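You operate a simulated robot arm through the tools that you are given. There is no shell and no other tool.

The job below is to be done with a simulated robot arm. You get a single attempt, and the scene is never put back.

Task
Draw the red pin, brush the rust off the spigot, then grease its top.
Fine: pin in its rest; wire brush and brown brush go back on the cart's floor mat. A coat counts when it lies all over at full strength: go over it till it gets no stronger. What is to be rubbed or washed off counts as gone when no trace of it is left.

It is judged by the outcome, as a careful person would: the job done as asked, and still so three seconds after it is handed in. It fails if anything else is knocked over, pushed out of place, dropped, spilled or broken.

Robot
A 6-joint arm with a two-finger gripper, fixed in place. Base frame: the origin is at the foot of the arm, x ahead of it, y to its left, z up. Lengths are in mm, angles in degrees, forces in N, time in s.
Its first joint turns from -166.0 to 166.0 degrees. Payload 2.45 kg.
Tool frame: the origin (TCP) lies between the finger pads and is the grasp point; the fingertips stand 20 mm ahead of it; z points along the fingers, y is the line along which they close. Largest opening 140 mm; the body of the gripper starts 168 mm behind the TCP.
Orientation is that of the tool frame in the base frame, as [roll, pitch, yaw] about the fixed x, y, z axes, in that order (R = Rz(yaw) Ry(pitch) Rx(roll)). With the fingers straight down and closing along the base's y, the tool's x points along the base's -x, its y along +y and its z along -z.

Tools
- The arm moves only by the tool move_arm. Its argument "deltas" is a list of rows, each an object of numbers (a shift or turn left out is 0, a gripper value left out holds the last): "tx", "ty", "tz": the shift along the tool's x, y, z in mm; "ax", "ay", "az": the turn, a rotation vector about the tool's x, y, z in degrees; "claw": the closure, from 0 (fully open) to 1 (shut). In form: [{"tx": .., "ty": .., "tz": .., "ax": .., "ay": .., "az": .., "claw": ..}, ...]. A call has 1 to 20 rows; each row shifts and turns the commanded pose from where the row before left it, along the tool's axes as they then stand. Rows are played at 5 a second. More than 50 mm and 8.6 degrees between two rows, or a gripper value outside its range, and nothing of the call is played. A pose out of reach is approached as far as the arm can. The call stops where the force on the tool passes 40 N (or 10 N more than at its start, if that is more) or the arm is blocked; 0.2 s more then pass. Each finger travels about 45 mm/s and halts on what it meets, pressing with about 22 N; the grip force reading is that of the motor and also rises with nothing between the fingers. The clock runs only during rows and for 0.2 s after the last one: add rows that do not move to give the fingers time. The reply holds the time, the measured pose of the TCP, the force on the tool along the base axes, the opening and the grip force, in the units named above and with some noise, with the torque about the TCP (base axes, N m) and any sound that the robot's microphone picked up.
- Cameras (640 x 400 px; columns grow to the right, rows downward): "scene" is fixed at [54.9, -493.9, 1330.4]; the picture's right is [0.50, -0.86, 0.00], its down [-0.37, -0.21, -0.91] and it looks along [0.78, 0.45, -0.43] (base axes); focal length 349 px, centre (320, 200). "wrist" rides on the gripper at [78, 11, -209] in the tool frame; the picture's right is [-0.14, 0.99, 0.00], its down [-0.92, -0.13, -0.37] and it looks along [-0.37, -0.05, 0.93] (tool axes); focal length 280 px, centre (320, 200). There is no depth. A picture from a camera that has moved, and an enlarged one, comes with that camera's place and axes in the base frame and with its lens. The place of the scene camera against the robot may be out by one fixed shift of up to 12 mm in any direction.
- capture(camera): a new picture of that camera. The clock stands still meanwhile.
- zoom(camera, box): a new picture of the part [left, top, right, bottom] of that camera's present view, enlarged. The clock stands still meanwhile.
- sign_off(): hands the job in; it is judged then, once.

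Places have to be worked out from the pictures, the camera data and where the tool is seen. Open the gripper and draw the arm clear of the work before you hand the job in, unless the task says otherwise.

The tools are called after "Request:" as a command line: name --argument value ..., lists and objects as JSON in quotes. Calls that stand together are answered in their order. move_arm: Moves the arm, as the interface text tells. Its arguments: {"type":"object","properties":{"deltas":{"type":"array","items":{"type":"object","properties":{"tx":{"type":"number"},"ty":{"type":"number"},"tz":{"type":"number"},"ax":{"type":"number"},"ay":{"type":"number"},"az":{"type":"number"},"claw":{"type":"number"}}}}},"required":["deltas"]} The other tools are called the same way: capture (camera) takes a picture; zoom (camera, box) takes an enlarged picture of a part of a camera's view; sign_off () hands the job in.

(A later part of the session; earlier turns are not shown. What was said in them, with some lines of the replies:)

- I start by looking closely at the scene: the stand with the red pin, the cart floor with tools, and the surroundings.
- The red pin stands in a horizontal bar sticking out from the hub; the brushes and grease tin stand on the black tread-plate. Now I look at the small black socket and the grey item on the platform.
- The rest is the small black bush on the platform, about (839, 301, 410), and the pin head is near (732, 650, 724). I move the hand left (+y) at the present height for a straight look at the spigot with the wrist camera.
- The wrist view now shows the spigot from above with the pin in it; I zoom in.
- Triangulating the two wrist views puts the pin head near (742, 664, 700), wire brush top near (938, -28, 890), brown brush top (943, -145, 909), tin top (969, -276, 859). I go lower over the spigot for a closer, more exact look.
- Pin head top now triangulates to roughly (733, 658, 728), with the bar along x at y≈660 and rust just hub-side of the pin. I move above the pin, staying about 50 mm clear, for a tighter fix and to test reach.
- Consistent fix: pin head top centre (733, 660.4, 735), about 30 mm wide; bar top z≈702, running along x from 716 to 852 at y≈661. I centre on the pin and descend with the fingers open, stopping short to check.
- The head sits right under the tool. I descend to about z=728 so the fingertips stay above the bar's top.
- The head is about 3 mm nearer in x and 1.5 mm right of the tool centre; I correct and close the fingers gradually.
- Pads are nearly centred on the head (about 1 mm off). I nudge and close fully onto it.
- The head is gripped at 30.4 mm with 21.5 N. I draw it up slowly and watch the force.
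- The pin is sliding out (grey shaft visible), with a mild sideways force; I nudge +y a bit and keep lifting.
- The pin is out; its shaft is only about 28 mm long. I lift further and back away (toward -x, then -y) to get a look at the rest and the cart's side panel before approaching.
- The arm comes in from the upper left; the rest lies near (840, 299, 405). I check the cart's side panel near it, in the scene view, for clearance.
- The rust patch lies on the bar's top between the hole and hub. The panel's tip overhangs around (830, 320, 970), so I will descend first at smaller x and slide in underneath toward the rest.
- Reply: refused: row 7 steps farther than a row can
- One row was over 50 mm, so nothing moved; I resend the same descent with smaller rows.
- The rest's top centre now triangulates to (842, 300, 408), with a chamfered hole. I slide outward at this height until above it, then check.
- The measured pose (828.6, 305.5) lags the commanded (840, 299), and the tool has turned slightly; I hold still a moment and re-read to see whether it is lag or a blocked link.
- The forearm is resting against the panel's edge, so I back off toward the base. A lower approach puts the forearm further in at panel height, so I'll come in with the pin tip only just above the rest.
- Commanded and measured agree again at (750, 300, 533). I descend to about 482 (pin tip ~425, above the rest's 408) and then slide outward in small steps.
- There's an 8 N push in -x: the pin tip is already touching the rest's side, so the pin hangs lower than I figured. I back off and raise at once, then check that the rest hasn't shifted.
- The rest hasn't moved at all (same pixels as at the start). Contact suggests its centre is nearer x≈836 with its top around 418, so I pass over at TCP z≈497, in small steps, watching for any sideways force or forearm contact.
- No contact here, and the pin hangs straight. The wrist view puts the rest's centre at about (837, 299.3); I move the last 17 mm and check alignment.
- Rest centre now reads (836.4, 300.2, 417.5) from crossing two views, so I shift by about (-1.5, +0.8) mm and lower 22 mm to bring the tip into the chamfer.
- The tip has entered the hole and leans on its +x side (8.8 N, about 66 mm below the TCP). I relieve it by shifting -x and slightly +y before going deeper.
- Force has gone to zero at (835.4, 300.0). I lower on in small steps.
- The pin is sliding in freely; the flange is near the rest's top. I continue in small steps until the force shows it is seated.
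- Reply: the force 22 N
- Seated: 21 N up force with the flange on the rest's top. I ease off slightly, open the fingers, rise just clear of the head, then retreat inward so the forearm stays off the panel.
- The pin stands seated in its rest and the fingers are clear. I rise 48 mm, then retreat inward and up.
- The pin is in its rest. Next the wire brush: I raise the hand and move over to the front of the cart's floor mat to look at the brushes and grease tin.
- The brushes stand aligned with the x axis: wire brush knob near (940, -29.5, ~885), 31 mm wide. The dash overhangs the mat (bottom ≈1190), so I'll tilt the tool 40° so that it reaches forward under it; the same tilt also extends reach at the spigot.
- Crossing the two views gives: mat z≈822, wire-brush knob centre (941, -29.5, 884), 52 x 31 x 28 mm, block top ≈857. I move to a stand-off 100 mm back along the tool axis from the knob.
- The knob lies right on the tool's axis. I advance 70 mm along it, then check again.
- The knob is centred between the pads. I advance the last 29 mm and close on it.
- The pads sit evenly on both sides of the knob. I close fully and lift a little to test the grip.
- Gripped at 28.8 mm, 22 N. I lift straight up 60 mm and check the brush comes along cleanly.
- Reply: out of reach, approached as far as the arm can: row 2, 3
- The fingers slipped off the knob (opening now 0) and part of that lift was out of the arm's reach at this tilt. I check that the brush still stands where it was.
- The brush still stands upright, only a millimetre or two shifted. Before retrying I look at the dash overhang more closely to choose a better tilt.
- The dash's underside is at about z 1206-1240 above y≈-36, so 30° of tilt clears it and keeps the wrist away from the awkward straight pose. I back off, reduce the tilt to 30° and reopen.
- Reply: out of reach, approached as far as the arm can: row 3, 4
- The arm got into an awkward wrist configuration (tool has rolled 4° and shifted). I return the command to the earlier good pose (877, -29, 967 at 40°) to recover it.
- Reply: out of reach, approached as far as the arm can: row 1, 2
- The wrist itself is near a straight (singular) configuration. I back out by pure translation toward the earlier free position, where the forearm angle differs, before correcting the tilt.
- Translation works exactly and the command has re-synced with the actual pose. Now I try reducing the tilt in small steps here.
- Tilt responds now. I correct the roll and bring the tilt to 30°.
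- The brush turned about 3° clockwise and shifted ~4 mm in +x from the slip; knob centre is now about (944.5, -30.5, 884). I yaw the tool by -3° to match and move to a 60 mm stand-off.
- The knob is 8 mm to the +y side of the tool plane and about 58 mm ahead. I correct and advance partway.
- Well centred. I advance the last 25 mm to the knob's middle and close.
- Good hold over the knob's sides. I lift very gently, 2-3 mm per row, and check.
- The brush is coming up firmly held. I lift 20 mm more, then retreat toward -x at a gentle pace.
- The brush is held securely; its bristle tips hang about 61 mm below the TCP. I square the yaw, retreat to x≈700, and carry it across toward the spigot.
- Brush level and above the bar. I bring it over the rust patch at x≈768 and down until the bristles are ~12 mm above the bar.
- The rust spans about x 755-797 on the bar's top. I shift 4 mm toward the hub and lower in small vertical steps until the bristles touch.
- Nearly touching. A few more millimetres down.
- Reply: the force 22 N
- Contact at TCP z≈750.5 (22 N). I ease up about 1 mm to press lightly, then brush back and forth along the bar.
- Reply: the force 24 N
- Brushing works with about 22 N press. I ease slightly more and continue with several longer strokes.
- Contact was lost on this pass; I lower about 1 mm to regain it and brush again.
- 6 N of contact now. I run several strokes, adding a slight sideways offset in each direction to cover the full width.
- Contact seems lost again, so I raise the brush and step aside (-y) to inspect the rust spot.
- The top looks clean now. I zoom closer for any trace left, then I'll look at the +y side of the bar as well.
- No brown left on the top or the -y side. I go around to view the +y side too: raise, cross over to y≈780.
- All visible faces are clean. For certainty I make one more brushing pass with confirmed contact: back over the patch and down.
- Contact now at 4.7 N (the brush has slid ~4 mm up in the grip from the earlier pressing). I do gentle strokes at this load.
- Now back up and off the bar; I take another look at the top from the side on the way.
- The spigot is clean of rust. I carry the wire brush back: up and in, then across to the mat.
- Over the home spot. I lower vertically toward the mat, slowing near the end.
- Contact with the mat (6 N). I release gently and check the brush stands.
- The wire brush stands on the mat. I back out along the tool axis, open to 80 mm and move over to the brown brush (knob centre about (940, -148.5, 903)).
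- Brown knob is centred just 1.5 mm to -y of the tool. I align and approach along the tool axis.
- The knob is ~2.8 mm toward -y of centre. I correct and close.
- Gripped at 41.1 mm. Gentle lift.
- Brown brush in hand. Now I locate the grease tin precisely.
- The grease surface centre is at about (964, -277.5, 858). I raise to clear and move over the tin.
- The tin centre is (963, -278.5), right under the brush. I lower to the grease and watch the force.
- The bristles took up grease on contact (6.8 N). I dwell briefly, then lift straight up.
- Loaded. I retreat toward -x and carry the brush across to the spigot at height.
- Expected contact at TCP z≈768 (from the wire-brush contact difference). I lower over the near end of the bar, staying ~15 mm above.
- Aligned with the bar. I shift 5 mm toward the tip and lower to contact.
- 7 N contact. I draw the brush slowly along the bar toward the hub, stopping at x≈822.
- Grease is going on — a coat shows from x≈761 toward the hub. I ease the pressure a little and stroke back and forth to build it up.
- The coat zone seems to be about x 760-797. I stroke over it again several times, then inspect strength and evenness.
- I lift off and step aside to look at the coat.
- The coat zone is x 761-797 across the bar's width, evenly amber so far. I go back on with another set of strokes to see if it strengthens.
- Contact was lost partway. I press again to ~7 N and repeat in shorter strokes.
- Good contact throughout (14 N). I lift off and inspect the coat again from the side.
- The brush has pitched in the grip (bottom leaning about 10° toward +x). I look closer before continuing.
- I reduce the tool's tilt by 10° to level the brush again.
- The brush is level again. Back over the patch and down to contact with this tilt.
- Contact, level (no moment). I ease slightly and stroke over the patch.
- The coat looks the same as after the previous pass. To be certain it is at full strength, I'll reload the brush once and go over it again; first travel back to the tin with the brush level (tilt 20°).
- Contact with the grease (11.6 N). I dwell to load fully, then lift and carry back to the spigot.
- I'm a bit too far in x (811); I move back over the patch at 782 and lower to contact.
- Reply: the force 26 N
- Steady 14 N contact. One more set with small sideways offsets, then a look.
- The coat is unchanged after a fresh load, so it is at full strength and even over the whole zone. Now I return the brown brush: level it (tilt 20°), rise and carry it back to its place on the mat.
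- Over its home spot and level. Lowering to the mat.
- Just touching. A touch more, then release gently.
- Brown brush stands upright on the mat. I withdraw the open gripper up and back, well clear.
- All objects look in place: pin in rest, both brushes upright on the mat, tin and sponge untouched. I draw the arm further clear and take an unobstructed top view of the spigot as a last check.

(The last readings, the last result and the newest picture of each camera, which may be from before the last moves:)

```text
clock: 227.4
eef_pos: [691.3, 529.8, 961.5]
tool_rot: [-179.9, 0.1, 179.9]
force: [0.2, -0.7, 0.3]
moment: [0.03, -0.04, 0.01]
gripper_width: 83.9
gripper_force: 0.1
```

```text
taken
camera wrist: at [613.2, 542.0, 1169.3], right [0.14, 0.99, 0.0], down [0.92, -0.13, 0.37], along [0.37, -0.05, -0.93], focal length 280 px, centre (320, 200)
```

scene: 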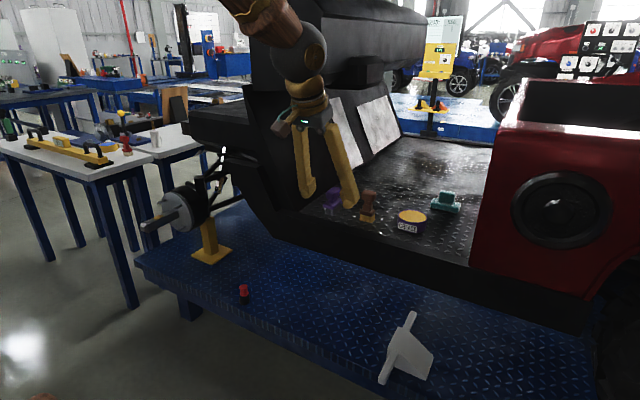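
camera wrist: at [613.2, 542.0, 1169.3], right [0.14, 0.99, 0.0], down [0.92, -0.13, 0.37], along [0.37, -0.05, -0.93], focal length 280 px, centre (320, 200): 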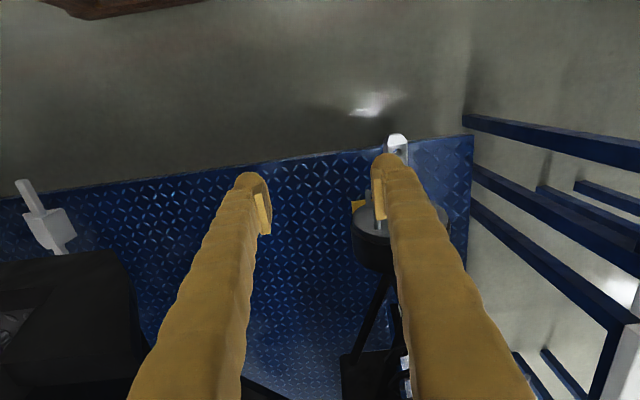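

The finger blocks the view; I shift 110 mm further in y so the spigot shows between the fingers.

Request:
move_arm --deltas '[{"ty": 40}, {"ty": 40}, {"ty": 35}, {"ty": 0}]'

Request:
zoom --camera "wrist" --box '[290, 130, 370, 240]'

Request:
capture --camera "wrist"

```text
clock: 228.4
eef_pos: [689.6, 646.4, 962.9]
tool_rot: [-179.9, 0.2, 179.8]
force: [0.7, 0.1, -0.1]
moment: [0.0, 0.0, 0.0]
gripper_width: 83.9
gripper_force: 0.0
```

```text
3.64 times, centred on (330, 185) of wrist
camera zoom: at [612.2, 657.8, 1171.9], right [0.14, 0.99, 0.0], down [0.92, -0.13, 0.37], along [0.37, -0.05, -0.93], focal length 1020 px, centre (284, 254)
```

zoom: 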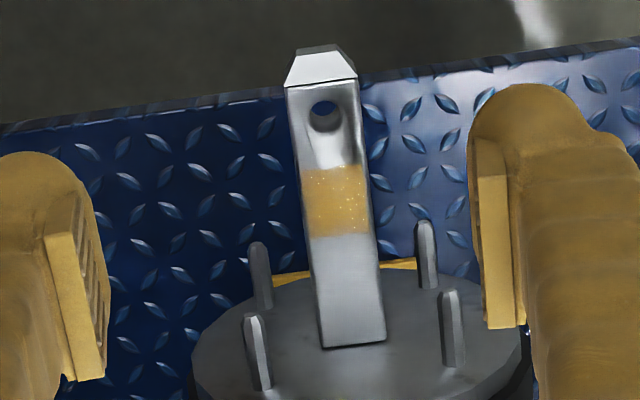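

```text
taken
camera wrist: at [612.2, 657.8, 1171.9], right [0.14, 0.99, 0.0], down [0.92, -0.13, 0.37], along [0.37, -0.05, -0.93], focal length 280 px, centre (320, 200)
```

wrist: 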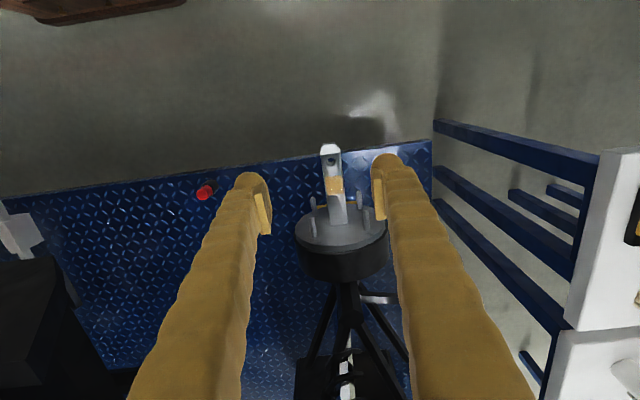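

Request:
zoom --camera "wrist" --box '[316, 165, 356, 205]'

Request:
zoom --camera "scene" --box '[146, 205, 174, 225]'

Request:
zoom --camera "scene" --box '[300, 165, 480, 245]'

```text
10.00 times, centred on (336, 185) of wrist
camera zoom: at [612.2, 657.8, 1171.9], right [0.14, 0.99, 0.0], down [0.92, -0.13, 0.37], along [0.37, -0.05, -0.93], focal length 2804 px, centre (160, 350)
```

zoom: 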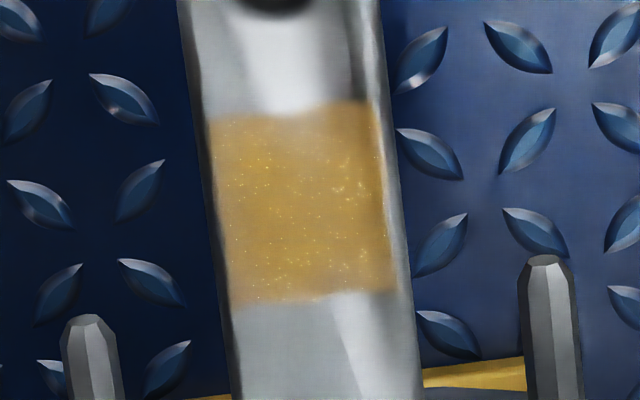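

```text
16.00 times, centred on (160, 215) of scene
camera zoom: at [54.9, -493.9, 1330.4], right [0.5, -0.86, 0.0], down [-0.37, -0.21, -0.91], along [0.78, 0.45, -0.43], focal length 5582 px, centre (2880, -40)
```

zoom: 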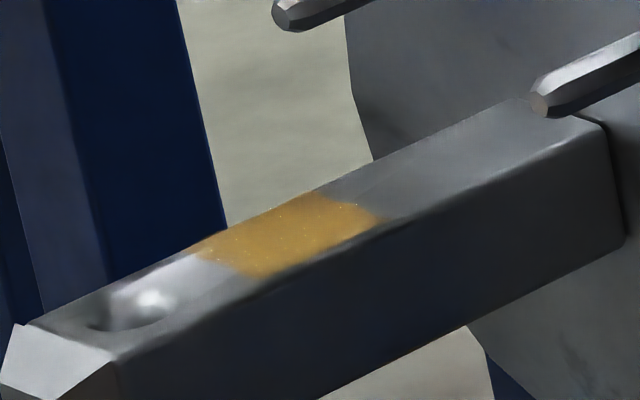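

```text
3.56 times, centred on (390, 205) of scene
camera zoom: at [54.9, -493.9, 1330.4], right [0.5, -0.86, 0.0], down [-0.37, -0.21, -0.91], along [0.78, 0.45, -0.43], focal length 1240 px, centre (71, 182)
```

zoom: 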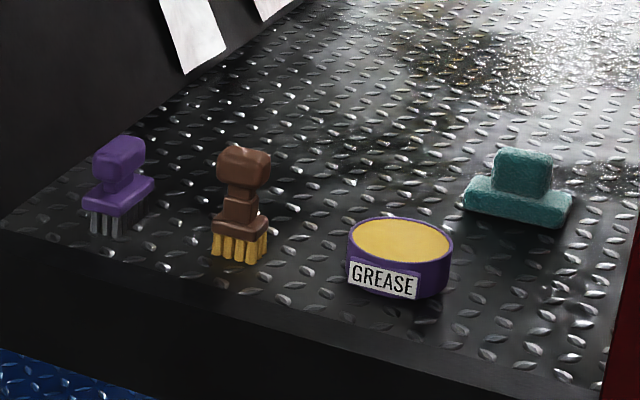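

The coat covers the zone edge to edge and has not changed over the last passes; brushes, tin, sponge and pin are all in place. I draw the arm up and away with the gripper open.

Request:
move_arm --deltas '[{"tz": -45, "claw": 0.0}, {"tz": -45}, {"tz": -45}, {"tz": -45}, {"ty": -40}, {"ty": -40}, {"ty": -40, "tx": 20}, {"ty": -40, "tx": 20}, {"ty": -40, "tx": 20}, {"ty": -40}, {"ty": -40}, {"ty": 0}, {"ty": 0}]'

Request:
capture --camera "scene"

Request:
zoom --camera "scene" --box '[214, 265, 278, 305]'

```text
clock: 231.2
eef_pos: [630.0, 363.2, 1142.8]
tool_rot: [-179.9, 0.0, 179.9]
force: [-0.3, -0.1, 0.1]
moment: [0.02, -0.01, -0.01]
gripper_width: 140.0
gripper_force: 0.1
```

```text
taken
```

scene: 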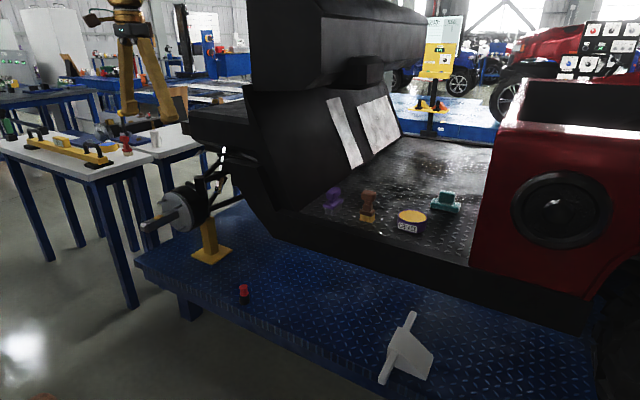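

```text
10.00 times, centred on (246, 285) of scene
camera zoom: at [54.9, -493.9, 1330.4], right [0.5, -0.86, 0.0], down [-0.37, -0.21, -0.91], along [0.78, 0.45, -0.43], focal length 3488 px, centre (1060, -650)
```

zoom: 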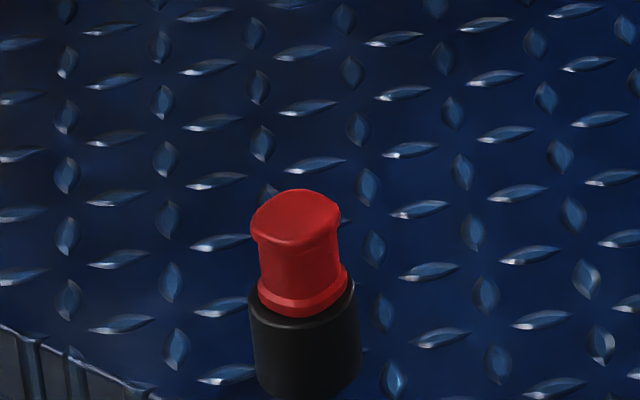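

Pin seated in its rest, spigot clean and greased, both brushes upright on the mat, everything else untouched, and the arm is clear with its gripper open. I hand the job in.

Request:
sign_off

```text
The job is handed in.
```

The job is done and handed in. I don't have the judge's result.

- **Pin:** it is drawn and sits fully down in the black rest on the platform.
- **Rust:** no brown is left on the spigot's top or its two sides, looking from above and from both sides. I couldn't see the underside, so that was not checked.
- **Grease:** the coat covers a band of the top about 36 mm long, from edge to edge. Brushing the rest of the top left no visible grease. I reloaded the brush once and went over the band again, and it got no stronger.
- **Brushes:** the wire brush and the brown brush both stand upright on the cart's floor mat, about where they started.

Two things happened along the way:

- **Wire brush slip:** my first grip slipped off the wire brush. It stayed upright on the mat and turned only a few degrees before I picked it up again.
- **Touches:** while I was bringing the pin to its rest, the forearm leaned briefly on the cart's side panel and the pin tip nudged the rest. The rest did not move, and I saw no sign that the panel had.

In the final picture everything else looks in place, and the arm is clear with its gripper open.
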